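You operate a simulated robot arm through the tools that you are given. There is no shell and no other tool. Be economical: measure what you need, move in short steps, check, and stop when the job is done.

You are at the controls of a simulated robot arm. One attempt, no reset.

## Task
Put one of the foam cartridges from the top of the trestle table on top of the primer tin.
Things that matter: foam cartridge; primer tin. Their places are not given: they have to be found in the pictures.

The check looks at the end state, three seconds after you hand in, the way a careful person would. Anything else that was tipped, shoved, dropped, spilled or broken makes it a failure.

## Robot
A 6-joint arm with a two-finger parallel gripper, fixed in place. Base frame: the origin is at the foot of the arm, x ahead of it, y to its left, z up; the work surface is at about z = 0. Lengths are in mm, angles in rad, forces in N, time in s.
With the tool pointing down near the work surface it reaches from about 140 to 580 mm from the base axis. Its first joint turns from -1.152 to 1.152 rad. Payload 2.1 kg.
The tool frame sits at the grasp point between the pads (the TCP): z along the fingers, y along the line on which they close. The tips reach 30 mm beyond it. The gripper opens to 94 mm. The fingers are 28 mm wide and 10 mm thick; the gripper's body (50 by 96 mm) begins 55 mm behind the TCP.
Orientation is that of the tool frame in the base frame, as a unit quaternion [w, x, y, z]. With the fingers straight down and closing along the base's y, the tool's x points along the base's -x, its y along +y and its z along -z.

## Interface
- The arm moves only by the tool nudge_tool. Its argument "plan" is text: rows parted by semicolons, each of 5 numbers parted by spaces: the opening, from 0 (shut) to 1 (fully open), then the shift along the tool's x, y, z in units of 25 mm (1.0 is 25 mm), then the turn about the tool's z in units of 8 degrees (1.0 is 8 degrees). In form: claw tx ty tz twist; .... A call has 1 to 20 rows; each row shifts and turns the commanded pose from where the row before left it, along the tool's axes as they then stand. A call with a number of a shift or a turn outside -1 to 1 is refused whole. A row lasts 0.2 s, in which the tool goes at most 50 mm and 0.15 rad; a call with a longer step from one row to the next is refused whole, and so is a gripper value outside its range. Where a pose cannot be reached the arm comes as near as it can. A force on the tool above 40 N (or 10 N above the force at the start of the call, whichever is more), or a blocked arm, ends the call early, and 0.2 s more pass. Each finger travels about 72 mm/s and halts on what it meets, pressing with about 20 N; the grip force reading is that of the motor and also rises with nothing between the fingers. The clock runs only during rows and for 0.2 s after the last one: add rows that do not move to give the fingers time. It gives the time, the measured TCP pose, the force on the tool (base axes), the opening and the grip force at its end, in the units of the frame above (readings bear some noise), and new pictures: "show" is both (left out), scene, wrist or none.
- Cameras (640 x 400 px; columns grow to the right, rows downward): "scene" is fixed at [49.2, -369.9, 475]; the picture's right is [0.83, -0.56, 0.00], its down [-0.36, -0.53, -0.77] and it looks along [0.43, 0.64, -0.64] (base axes); focal length 249 px, centre (320, 200). "wrist" rides on the gripper at [-37, 0, -58] in the tool frame; the picture's right is [0.00, -1.00, 0.00], its down [0.97, 0.00, -0.24] and it looks along [0.24, 0.00, 0.97] (tool axes); focal length 218 px, centre (320, 200).
- probe_pixels(camera, pixels): for up to 12 pixels [column, row] of the newest picture of that camera ("zoom" is the newest enlarged one), the place [x, y, z] in the base frame of the surface seen there, good to about 2 mm. The clock stands still meanwhile.
- zoom(camera, box): a new picture of the part [left, top, right, bottom] of that camera's present view, enlarged. The clock stands still meanwhile.
- hand_in(): hands the job in; it is judged then, once.

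Work in short steps. Measure before you move; look again where a grasp or a placing could have gone wrong, and mend it. You have 60 turns and 120 pictures in all, those below and enlarged ones among them. Open the gripper and draw the arm clear of the work before you hand the job in, unless the task says otherwise; then end with one line.

The tools are called after ">>>" as name(argument=value, ...) on one line, values as JSON. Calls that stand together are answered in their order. nudge_tool: Moves the arm, as the interface text tells. Its arguments: {"type":"object","properties":{"plan":{"type":"string"},"show":{"type":"string","enum":["both","scene","wrist","none"]}},"required":["plan"]} The other tools are called the same way: probe_pixels (camera, pixels) gives the place of the surface under pixels of a picture; zoom (camera, box) takes an enlarged picture of a part of a camera's view; hand_in () hands the job in.

At the start:

```text
clock: 0.0
tool_pos: [249.6, -101.2, 276.5]
ee_rot: [0.0, 0.001, 1.0, 0.0]
contact_force: [-0.5, 0.3, -0.2]
grip_width: 93.8
grasp_force: 0.1
```

scene: 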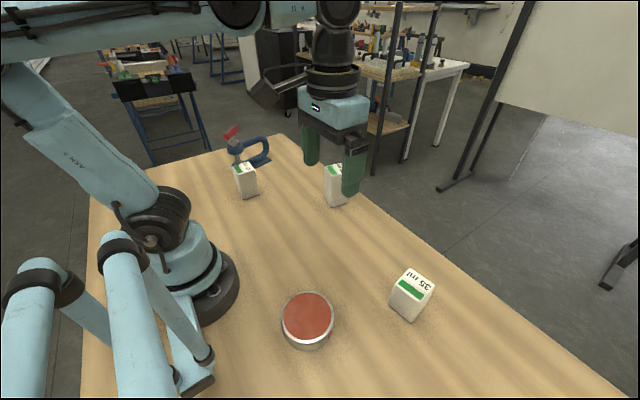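
wrist: 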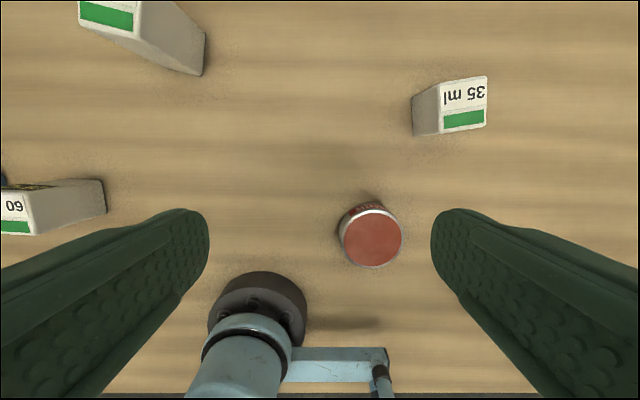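

The scene shows a red-topped tin near (308,320) and white cartridges at (411,295), (245,180) and (335,185). I'll enlarge the view and measure them.

>>> zoom(camera="scene", box=[260, 240, 460, 365])

>>> zoom(camera="scene", box=[200, 110, 400, 235])

>>> probe_pixels(camera="scene", pixels=[[308, 315], [308, 294], [284, 316], [332, 316], [308, 338], [410, 270], [434, 284], [391, 284], [420, 302], [411, 320], [390, 305], [240, 340]])

>>> probe_pixels(camera="wrist", pixels=[[441, 84], [486, 77], [486, 125], [441, 133], [464, 105], [412, 97], [413, 135], [371, 237], [343, 237], [400, 237], [371, 212], [371, 265]])

```text
3.20 times, centred on (360, 302) of scene
```

zoom: 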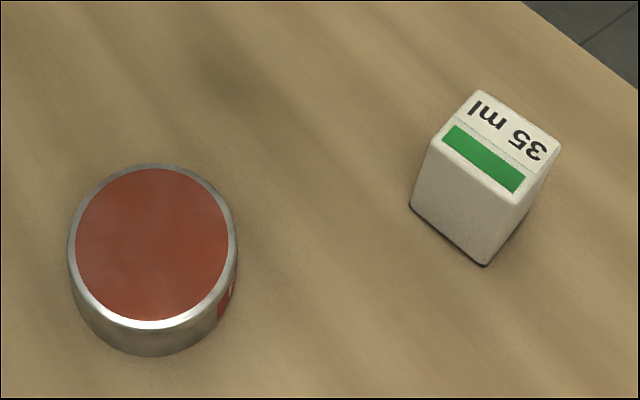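

```text
3.20 times, centred on (300, 172) of scene
```

zoom: 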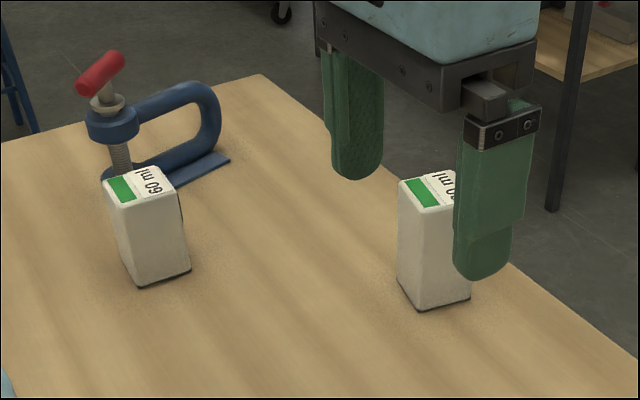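

```text
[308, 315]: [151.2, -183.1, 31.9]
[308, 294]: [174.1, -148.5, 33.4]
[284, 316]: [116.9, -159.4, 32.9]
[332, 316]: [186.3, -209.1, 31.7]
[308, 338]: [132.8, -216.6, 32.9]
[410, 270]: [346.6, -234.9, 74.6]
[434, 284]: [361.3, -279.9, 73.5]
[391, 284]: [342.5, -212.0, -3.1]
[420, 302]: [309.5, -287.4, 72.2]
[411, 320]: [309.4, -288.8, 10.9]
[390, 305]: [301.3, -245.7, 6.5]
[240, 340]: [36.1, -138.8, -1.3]
```

```text
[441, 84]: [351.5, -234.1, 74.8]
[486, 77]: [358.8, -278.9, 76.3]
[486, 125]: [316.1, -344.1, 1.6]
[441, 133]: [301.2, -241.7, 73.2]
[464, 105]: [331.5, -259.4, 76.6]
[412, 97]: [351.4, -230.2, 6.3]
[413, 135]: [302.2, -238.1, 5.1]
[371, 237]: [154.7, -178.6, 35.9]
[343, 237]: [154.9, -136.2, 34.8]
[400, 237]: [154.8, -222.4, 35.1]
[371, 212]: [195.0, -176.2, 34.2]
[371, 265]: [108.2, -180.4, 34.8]
```

Cartridge "35 ml": top corners put its centre at (330,-260), about 51 x 45 mm, 75 tall, turned about +9°. The tin is centred at about (152,-180) with its top at 34. I'll move over the cartridge at the current height and turn to line up.

>>> nudge_tool(plan="1 -0.46 -0.907 0 0;1 -0.46 -0.907 0 0;1 -0.46 -0.907 0 0;1 -0.46 -0.907 0 0;1 -0.46 -0.907 0 0;1 -0.46 -0.907 0 0;1 -0.46 -0.907 0 0;1 0 0 0 -0.6;1 0 0 0 -0.55;1 0 0 1 0;1 0 0 1 0;1 0 0 1 0;1 0 0 1 0;1 0 0 0 0")

```text
clock: 3.0
tool_pos: [328.9, -261.4, 176.7]
ee_rot: [0.0, -0.081, 0.997, 0.0]
contact_force: [0.2, 0.6, -0.5]
grip_width: 93.8
grasp_force: 0.0
```

scene: 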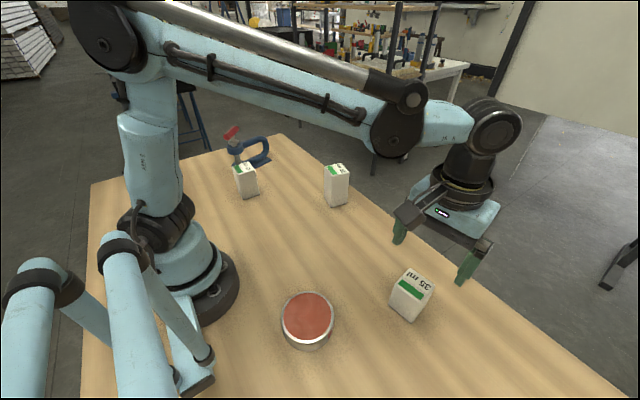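
wrist: 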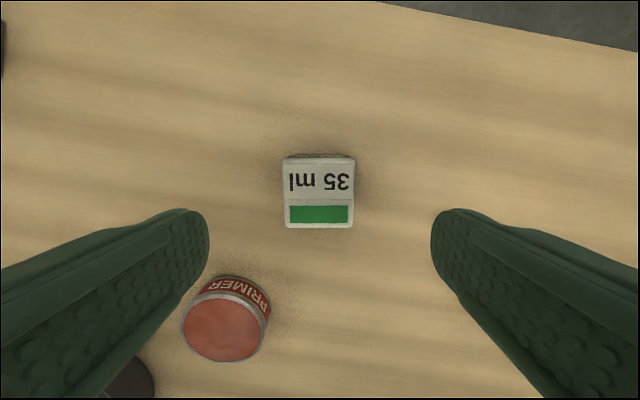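

The cartridge is centred at (318,192) between the fingers and square to them, and the tin reads PRIMER. I'll go down to z≈48 and close.

>>> nudge_tool(plan="1 0 0 0.9 0;1 0 0 0.9 0;1 0 0 0.9 0;1 0 0 0.9 0;1 0 0 0.8 0;1 0 0 0.75 0;1 0 0 0 0")

>>> nudge_tool(plan="0.7 0 0 0 0;0.55 0 0 0 0;0.4 0 0 0 0;0.4 0 0 0 0;0.4 0 0 0 0")

```text
clock: 4.6
tool_pos: [328.7, -261.0, 47.8]
ee_rot: [0.0, -0.081, 0.997, 0.0]
contact_force: [-0.9, 0.2, 0.0]
grip_width: 94.1
grasp_force: 0.0
```

scene: 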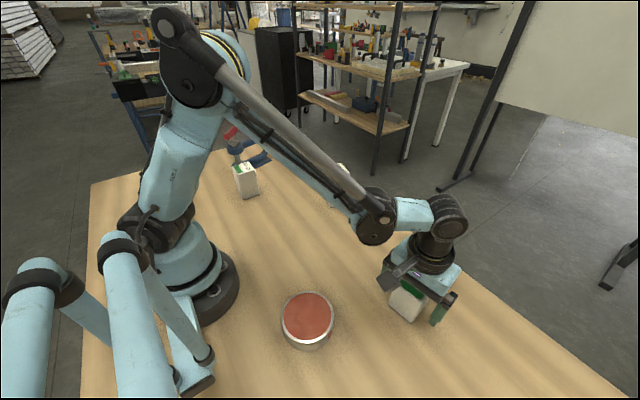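
wrist: 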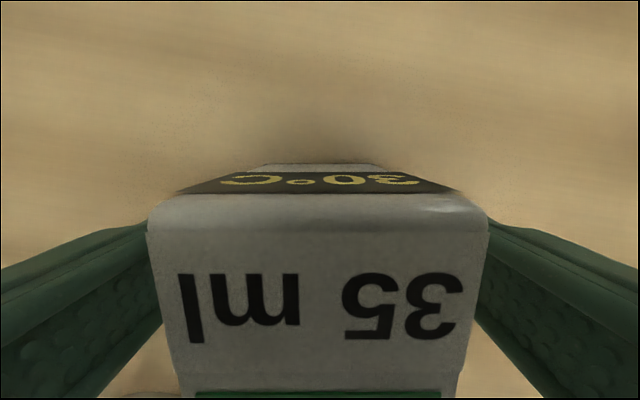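

```text
clock: 5.8
tool_pos: [328.1, -259.8, 48.4]
ee_rot: [0.0, -0.081, 0.997, 0.001]
contact_force: [0.1, 0.2, -0.8]
grip_width: 58.2
grasp_force: 20.1
```

scene: 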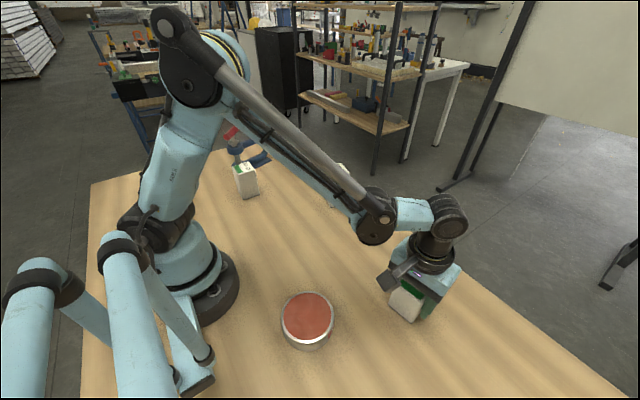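
wrist: 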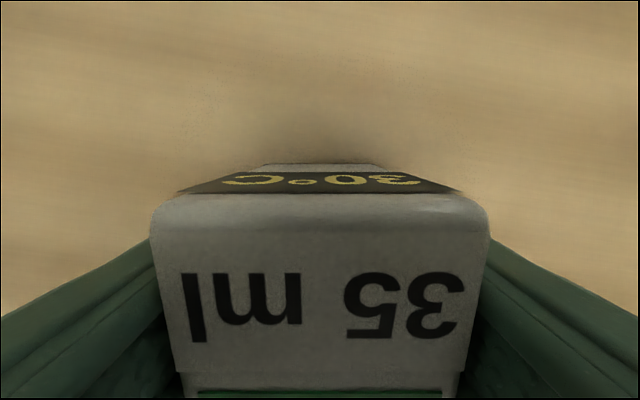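

The fingers stopped at 58 mm with 20 N, so something is held. I'll lift gently and check.

>>> nudge_tool(plan="0.4 0 0 -0.4 0;0.4 0 0 -0.6 0;0.4 0 0 -0.8 0;0.4 0 0 -0.8 0;0.4 0 0 -0.8 0;0.4 0 0 -0.6 0;0.4 0 0 0 0")

>>> zoom(camera="scene", box=[260, 200, 500, 350])

```text
clock: 7.4
tool_pos: [330.2, -261.1, 148.6]
ee_rot: [-0.001, -0.08, 0.997, 0.0]
contact_force: [0.6, 0.8, -1.3]
grip_width: 57.9
grasp_force: 20.1
```

scene: 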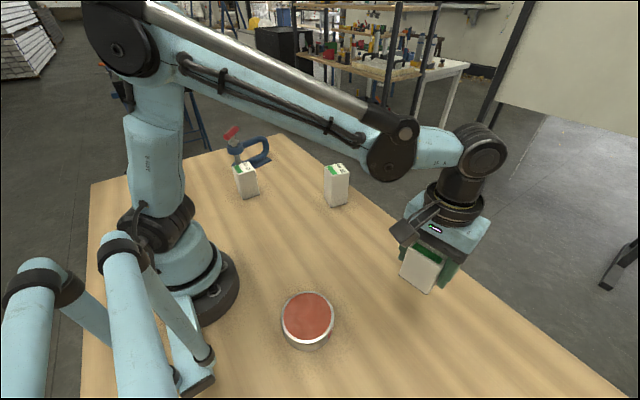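
wrist: 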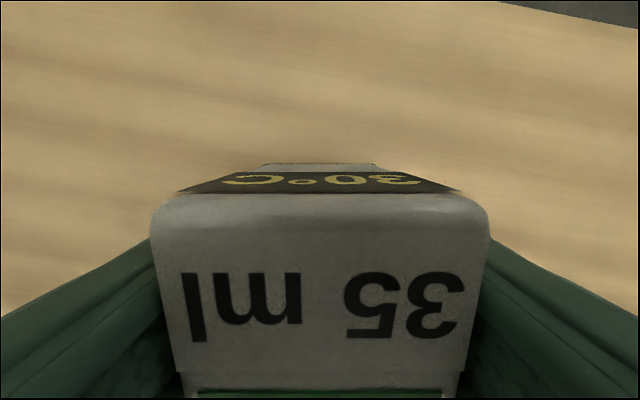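

```text
2.67 times, centred on (380, 275) of scene
```

zoom: 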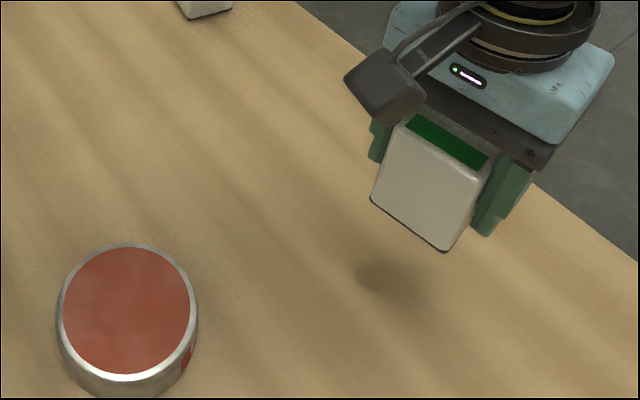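

The cartridge is held upright, with its bottom clear. Before moving over the tin I'll measure the blue tubes at lower left, (120,260), (195,360) and nearby, to check clearance.

>>> probe_pixels(camera="scene", pixels=[[120, 245], [135, 310], [150, 380], [200, 355], [195, 325], [150, 270], [205, 375], [30, 300], [225, 290], [180, 350], [307, 316], [60, 270]])

```text
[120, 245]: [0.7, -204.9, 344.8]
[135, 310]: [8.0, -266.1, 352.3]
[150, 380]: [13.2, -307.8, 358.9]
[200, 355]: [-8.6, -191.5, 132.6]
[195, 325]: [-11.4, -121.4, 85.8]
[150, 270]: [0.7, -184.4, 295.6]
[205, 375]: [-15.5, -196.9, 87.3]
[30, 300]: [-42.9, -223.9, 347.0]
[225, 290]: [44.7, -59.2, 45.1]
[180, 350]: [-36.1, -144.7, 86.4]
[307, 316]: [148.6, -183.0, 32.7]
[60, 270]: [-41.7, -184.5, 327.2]
```

The tubes are a camera post at x≲15, y -120..-310. The arm, aimed at about -50°, should clear it by roughly 100 mm. I'll move over halfway first and look.

>>> nudge_tool(plan="0.4 0.4 0.27 0 0;0.4 0.655 0.432 0 0;0.4 0.655 0.432 0 0;0.4 0.655 0.432 0 0;0.4 0.655 0.432 0 0;0.4 0.655 0.432 0 0;0.4 0.4 0.27 0 0;0.4 0 0 0 0")

```text
clock: 9.2
tool_pos: [218.9, -209.4, 147.8]
ee_rot: [0.0, -0.08, 0.997, 0.001]
contact_force: [0.5, 0.0, -0.9]
grip_width: 58.0
grasp_force: 20.4
```

scene: 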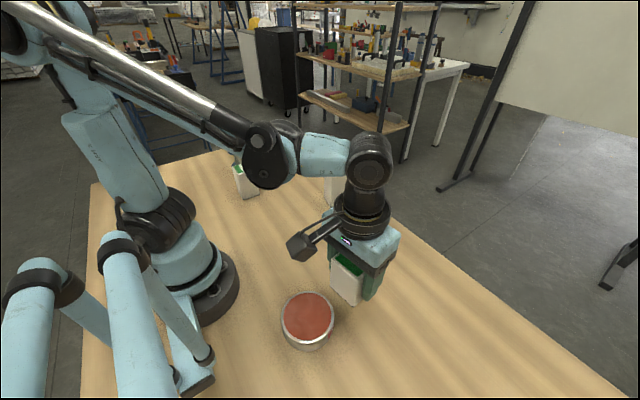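
wrist: 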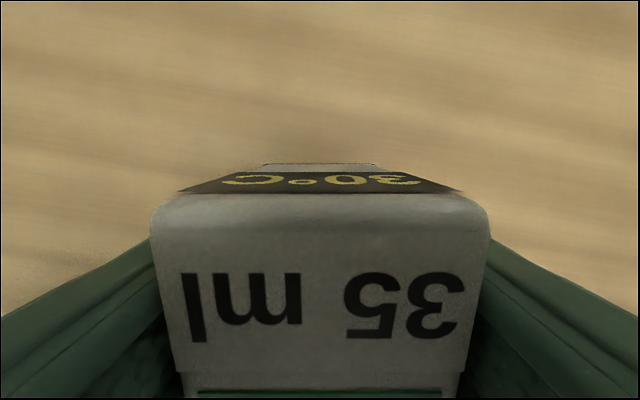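

There is plenty of clearance. I'll finish the traverse to (151,-181).

>>> nudge_tool(plan="0.4 0.4 0.25 0 0;0.4 0.6 0.375 0 0;0.4 0.6 0.375 0 0;0.4 0.6 0.37 0 0;0.4 0.3 0.19 0 0;0.4 0 0 0 0;0.4 0 0 0 0")

>>> zoom(camera="scene", box=[200, 210, 424, 350])

```text
clock: 10.8
tool_pos: [150.9, -181.2, 147.3]
ee_rot: [0.0, -0.08, 0.997, 0.0]
contact_force: [-0.3, 0.2, -1.6]
grip_width: 58.1
grasp_force: 20.6
```

scene: 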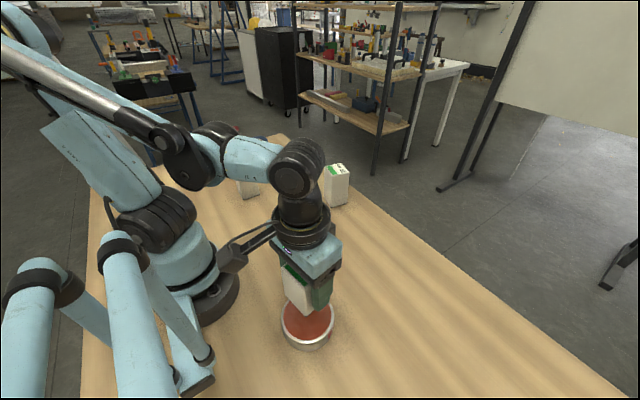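
wrist: 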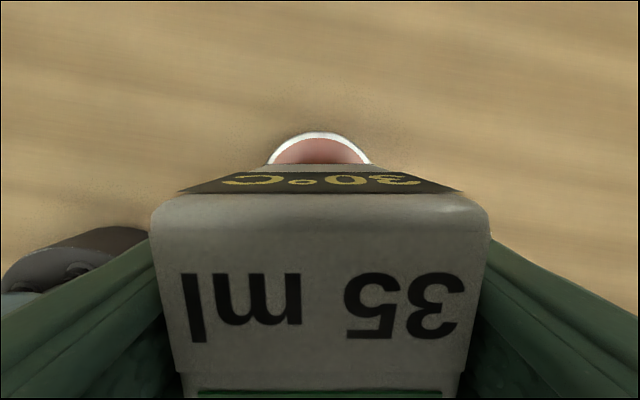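

```text
2.86 times, centred on (312, 280) of scene
```

zoom: 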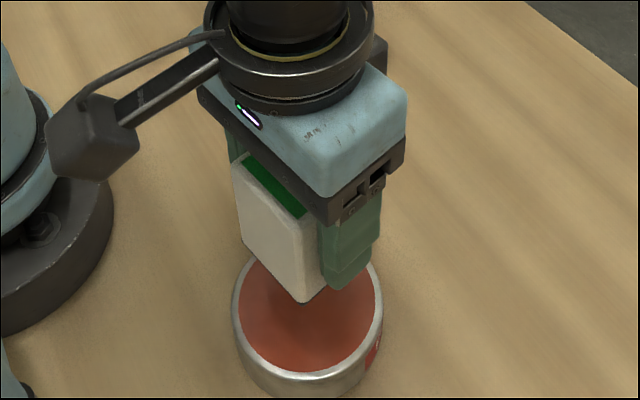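

The cartridge is centred laterally over the tin. An appendage on the gripper at (228,258) sits near the arm's base, so I'll measure its clearance before going down.

>>> probe_pixels(camera="scene", pixels=[[228, 248], [228, 260], [220, 262], [240, 262], [235, 270], [262, 237], [225, 285], [215, 245], [235, 290], [305, 313], [298, 305], [204, 248]])

```text
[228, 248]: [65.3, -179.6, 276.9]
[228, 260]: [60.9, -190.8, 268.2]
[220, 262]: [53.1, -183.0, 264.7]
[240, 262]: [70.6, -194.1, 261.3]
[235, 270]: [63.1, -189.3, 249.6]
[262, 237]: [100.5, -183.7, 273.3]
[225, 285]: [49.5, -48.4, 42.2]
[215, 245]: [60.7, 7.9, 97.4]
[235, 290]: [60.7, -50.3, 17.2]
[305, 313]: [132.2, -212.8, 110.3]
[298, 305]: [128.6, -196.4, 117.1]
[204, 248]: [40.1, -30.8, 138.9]
```

The appendage's nearest point is x≈45–50 and the post is at x≲15, so going straight down stays clear. I'll lower to about 3 mm above the tin.

>>> nudge_tool(plan="0.4 0 0 0.4 0;0.4 0 0 0.5 0;0.4 0 0 0.5 0;0.4 0 0 0.5 0;0.4 0 0 0.35 0;0.4 0 0 0.15 0;0.4 0 0 0 0;0.4 0 0 0 0")

>>> zoom(camera="scene", box=[200, 230, 424, 370])

```text
clock: 12.6
tool_pos: [149.3, -182.2, 87.1]
ee_rot: [0.0, -0.08, 0.997, 0.0]
contact_force: [0.3, 0.7, -1.0]
grip_width: 58.0
grasp_force: 20.5
```

scene: 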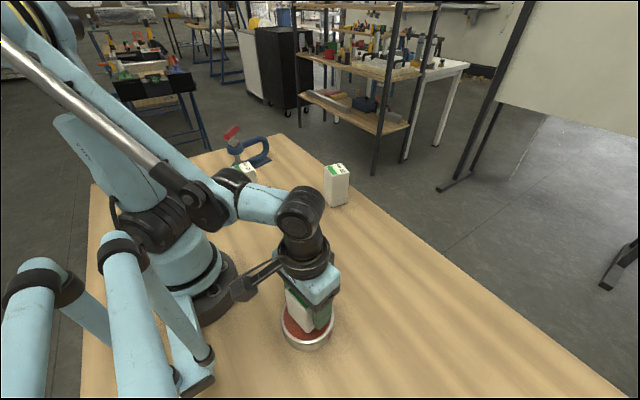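
wrist: 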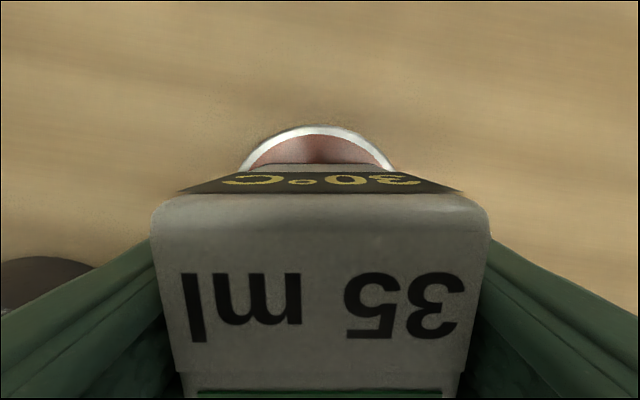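

```text
2.86 times, centred on (312, 300) of scene
```

zoom: 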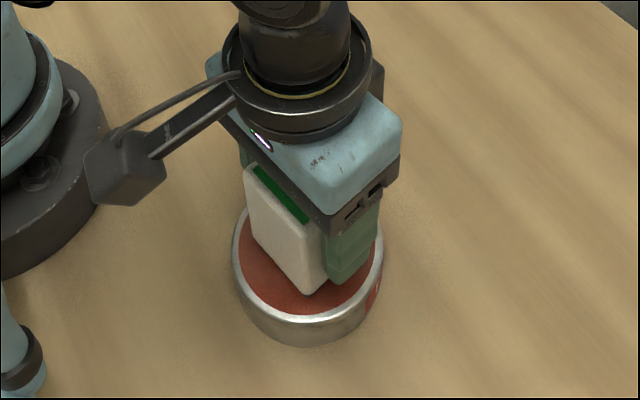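

Nearly down at TCP z 87. I'll check the cartridge's bottom corner at about (307,333), and its bottom edges, against the tin rim.

>>> probe_pixels(camera="zoom", pixels=[[306, 290], [252, 238], [280, 268], [236, 255], [308, 318], [380, 260]])

>>> probe_pixels(camera="wrist", pixels=[[318, 130], [318, 170], [318, 180], [270, 172], [370, 172], [318, 155]])

```text
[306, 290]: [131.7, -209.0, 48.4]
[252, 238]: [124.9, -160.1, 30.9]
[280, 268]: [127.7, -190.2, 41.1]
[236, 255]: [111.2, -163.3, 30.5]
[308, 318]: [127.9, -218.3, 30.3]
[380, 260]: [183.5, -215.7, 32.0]
```

```text
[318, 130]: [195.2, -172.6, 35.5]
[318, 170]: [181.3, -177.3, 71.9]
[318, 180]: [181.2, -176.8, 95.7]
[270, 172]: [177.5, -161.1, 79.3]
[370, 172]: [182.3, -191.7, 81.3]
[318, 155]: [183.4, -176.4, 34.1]
```

The cartridge spans x≈126–181, so its centre is about (153,-182), right over the tin's centre. I'll lower in fine steps, watching the force.

>>> nudge_tool(plan="0.4 0 0 0.06 0;0.4 0 0 0.06 0;0.4 0 0 0.05 0;0.4 0 0 0 0;0.4 0 0 0 0", show="none")

```text
clock: 13.8
tool_pos: [150.6, -182.5, 83.0]
ee_rot: [0.0, -0.08, 0.997, -0.001]
contact_force: [0.0, 0.5, -0.5]
grip_width: 57.9
grasp_force: 19.9
```

No contact yet at z 83, so I'll go 1.5 mm lower.

>>> nudge_tool(plan="0.4 0 0 0.03 0;0.4 0 0 0.03 0;0.4 0 0 0 0;0.4 0 0 0 0", show="none")

```text
clock: 14.8
tool_pos: [150.4, -181.1, 81.3]
ee_rot: [0.001, -0.08, 0.997, -0.001]
contact_force: [2.7, 2.6, 16.6]
grip_width: 58.1
grasp_force: 20.5
```

The 16.6 N upward force means it is seated on the tin. I'll ease up 0.5 mm and open slowly.

>>> nudge_tool(plan="0.4 0 0 -0.02 0;0.4 0 0 0 0;0.64 0 0 0 0;0.7 0 0 0 0;0.76 0 0 0 0;0.85 0 0 0 0;0.95 0 0 0 0;1 0 0 0 0;1 0 0 0 0")

```text
clock: 16.8
tool_pos: [150.6, -181.6, 82.7]
ee_rot: [0.0, -0.08, 0.997, 0.0]
contact_force: [0.0, -0.5, -0.4]
grip_width: 94.2
grasp_force: 0.0
```

scene: 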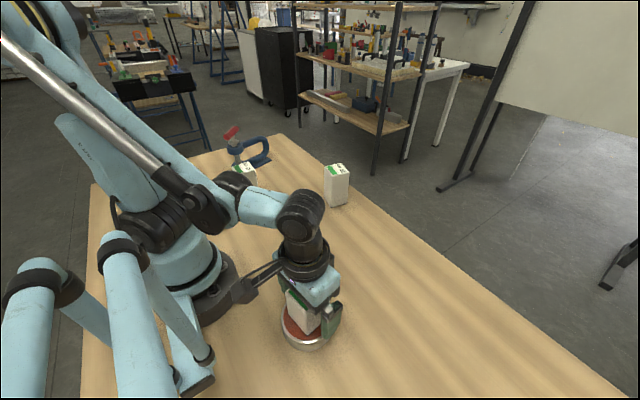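
wrist: 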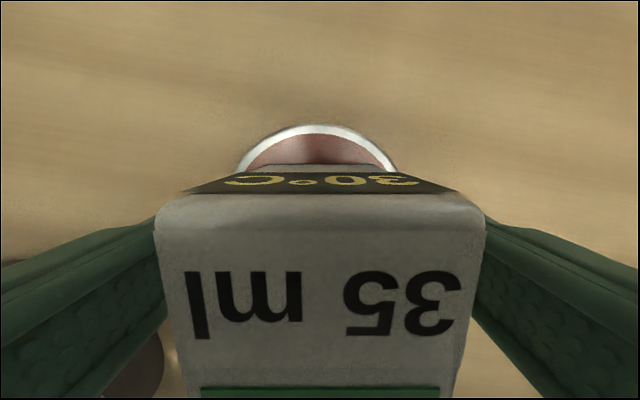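

The fingers are clear of both sides and the cartridge stands on the tin. I'll rise straight up, then move away.

>>> nudge_tool(plan="1 0 0 -0.3 0;1 0 0 -0.6 0;1 0 0 -0.8 0;1 0 0 -0.8 0;1 0 0 -0.8 0;1 0 0 -0.8 0;1 0 0 -0.8 0;1 -0.6 0 -0.4 0;1 -0.8 0 0 0;1 -0.8 0 0 0;1 -0.8 0 0 0;1 -0.8 0 0 0;1 0 0 0 0")

>>> zoom(camera="scene", box=[200, 230, 424, 370])

```text
clock: 19.6
tool_pos: [245.6, -168.6, 213.6]
ee_rot: [0.0, -0.081, 0.997, 0.0]
contact_force: [-0.5, 0.3, 0.5]
grip_width: 93.9
grasp_force: 0.1
```

scene: 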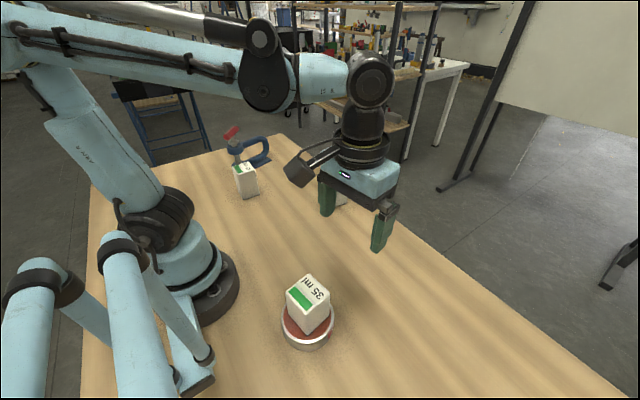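
wrist: 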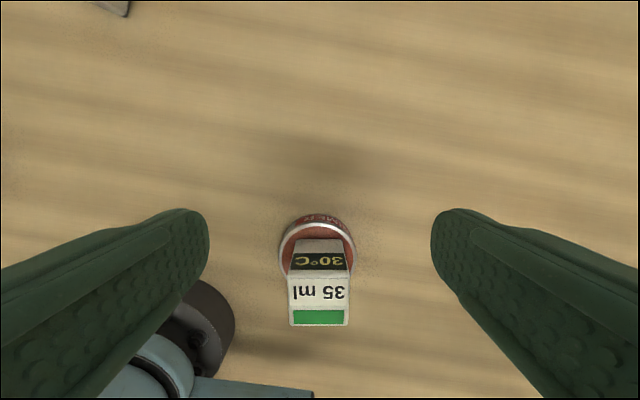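

```text
2.86 times, centred on (312, 300) of scene
```

zoom: 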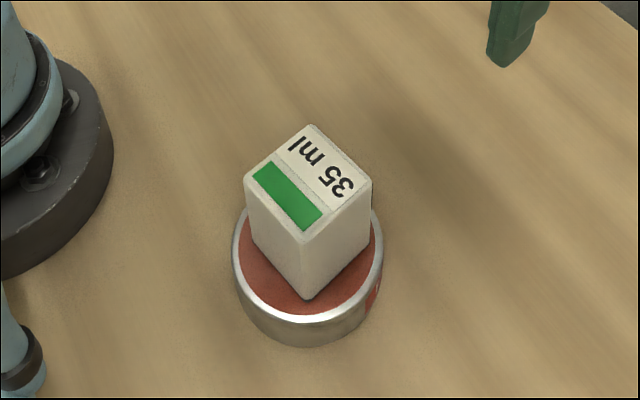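

The cartridge stands upright and centred on the tin, the arm is clear and nothing else has moved. I'm handing in.

>>> hand_in()

```text
The job is handed in.
```

The 35 ml foam cartridge is standing upright and centred on the primer tin; the gripper is open, the arm is clear, and nothing else in view was disturbed.
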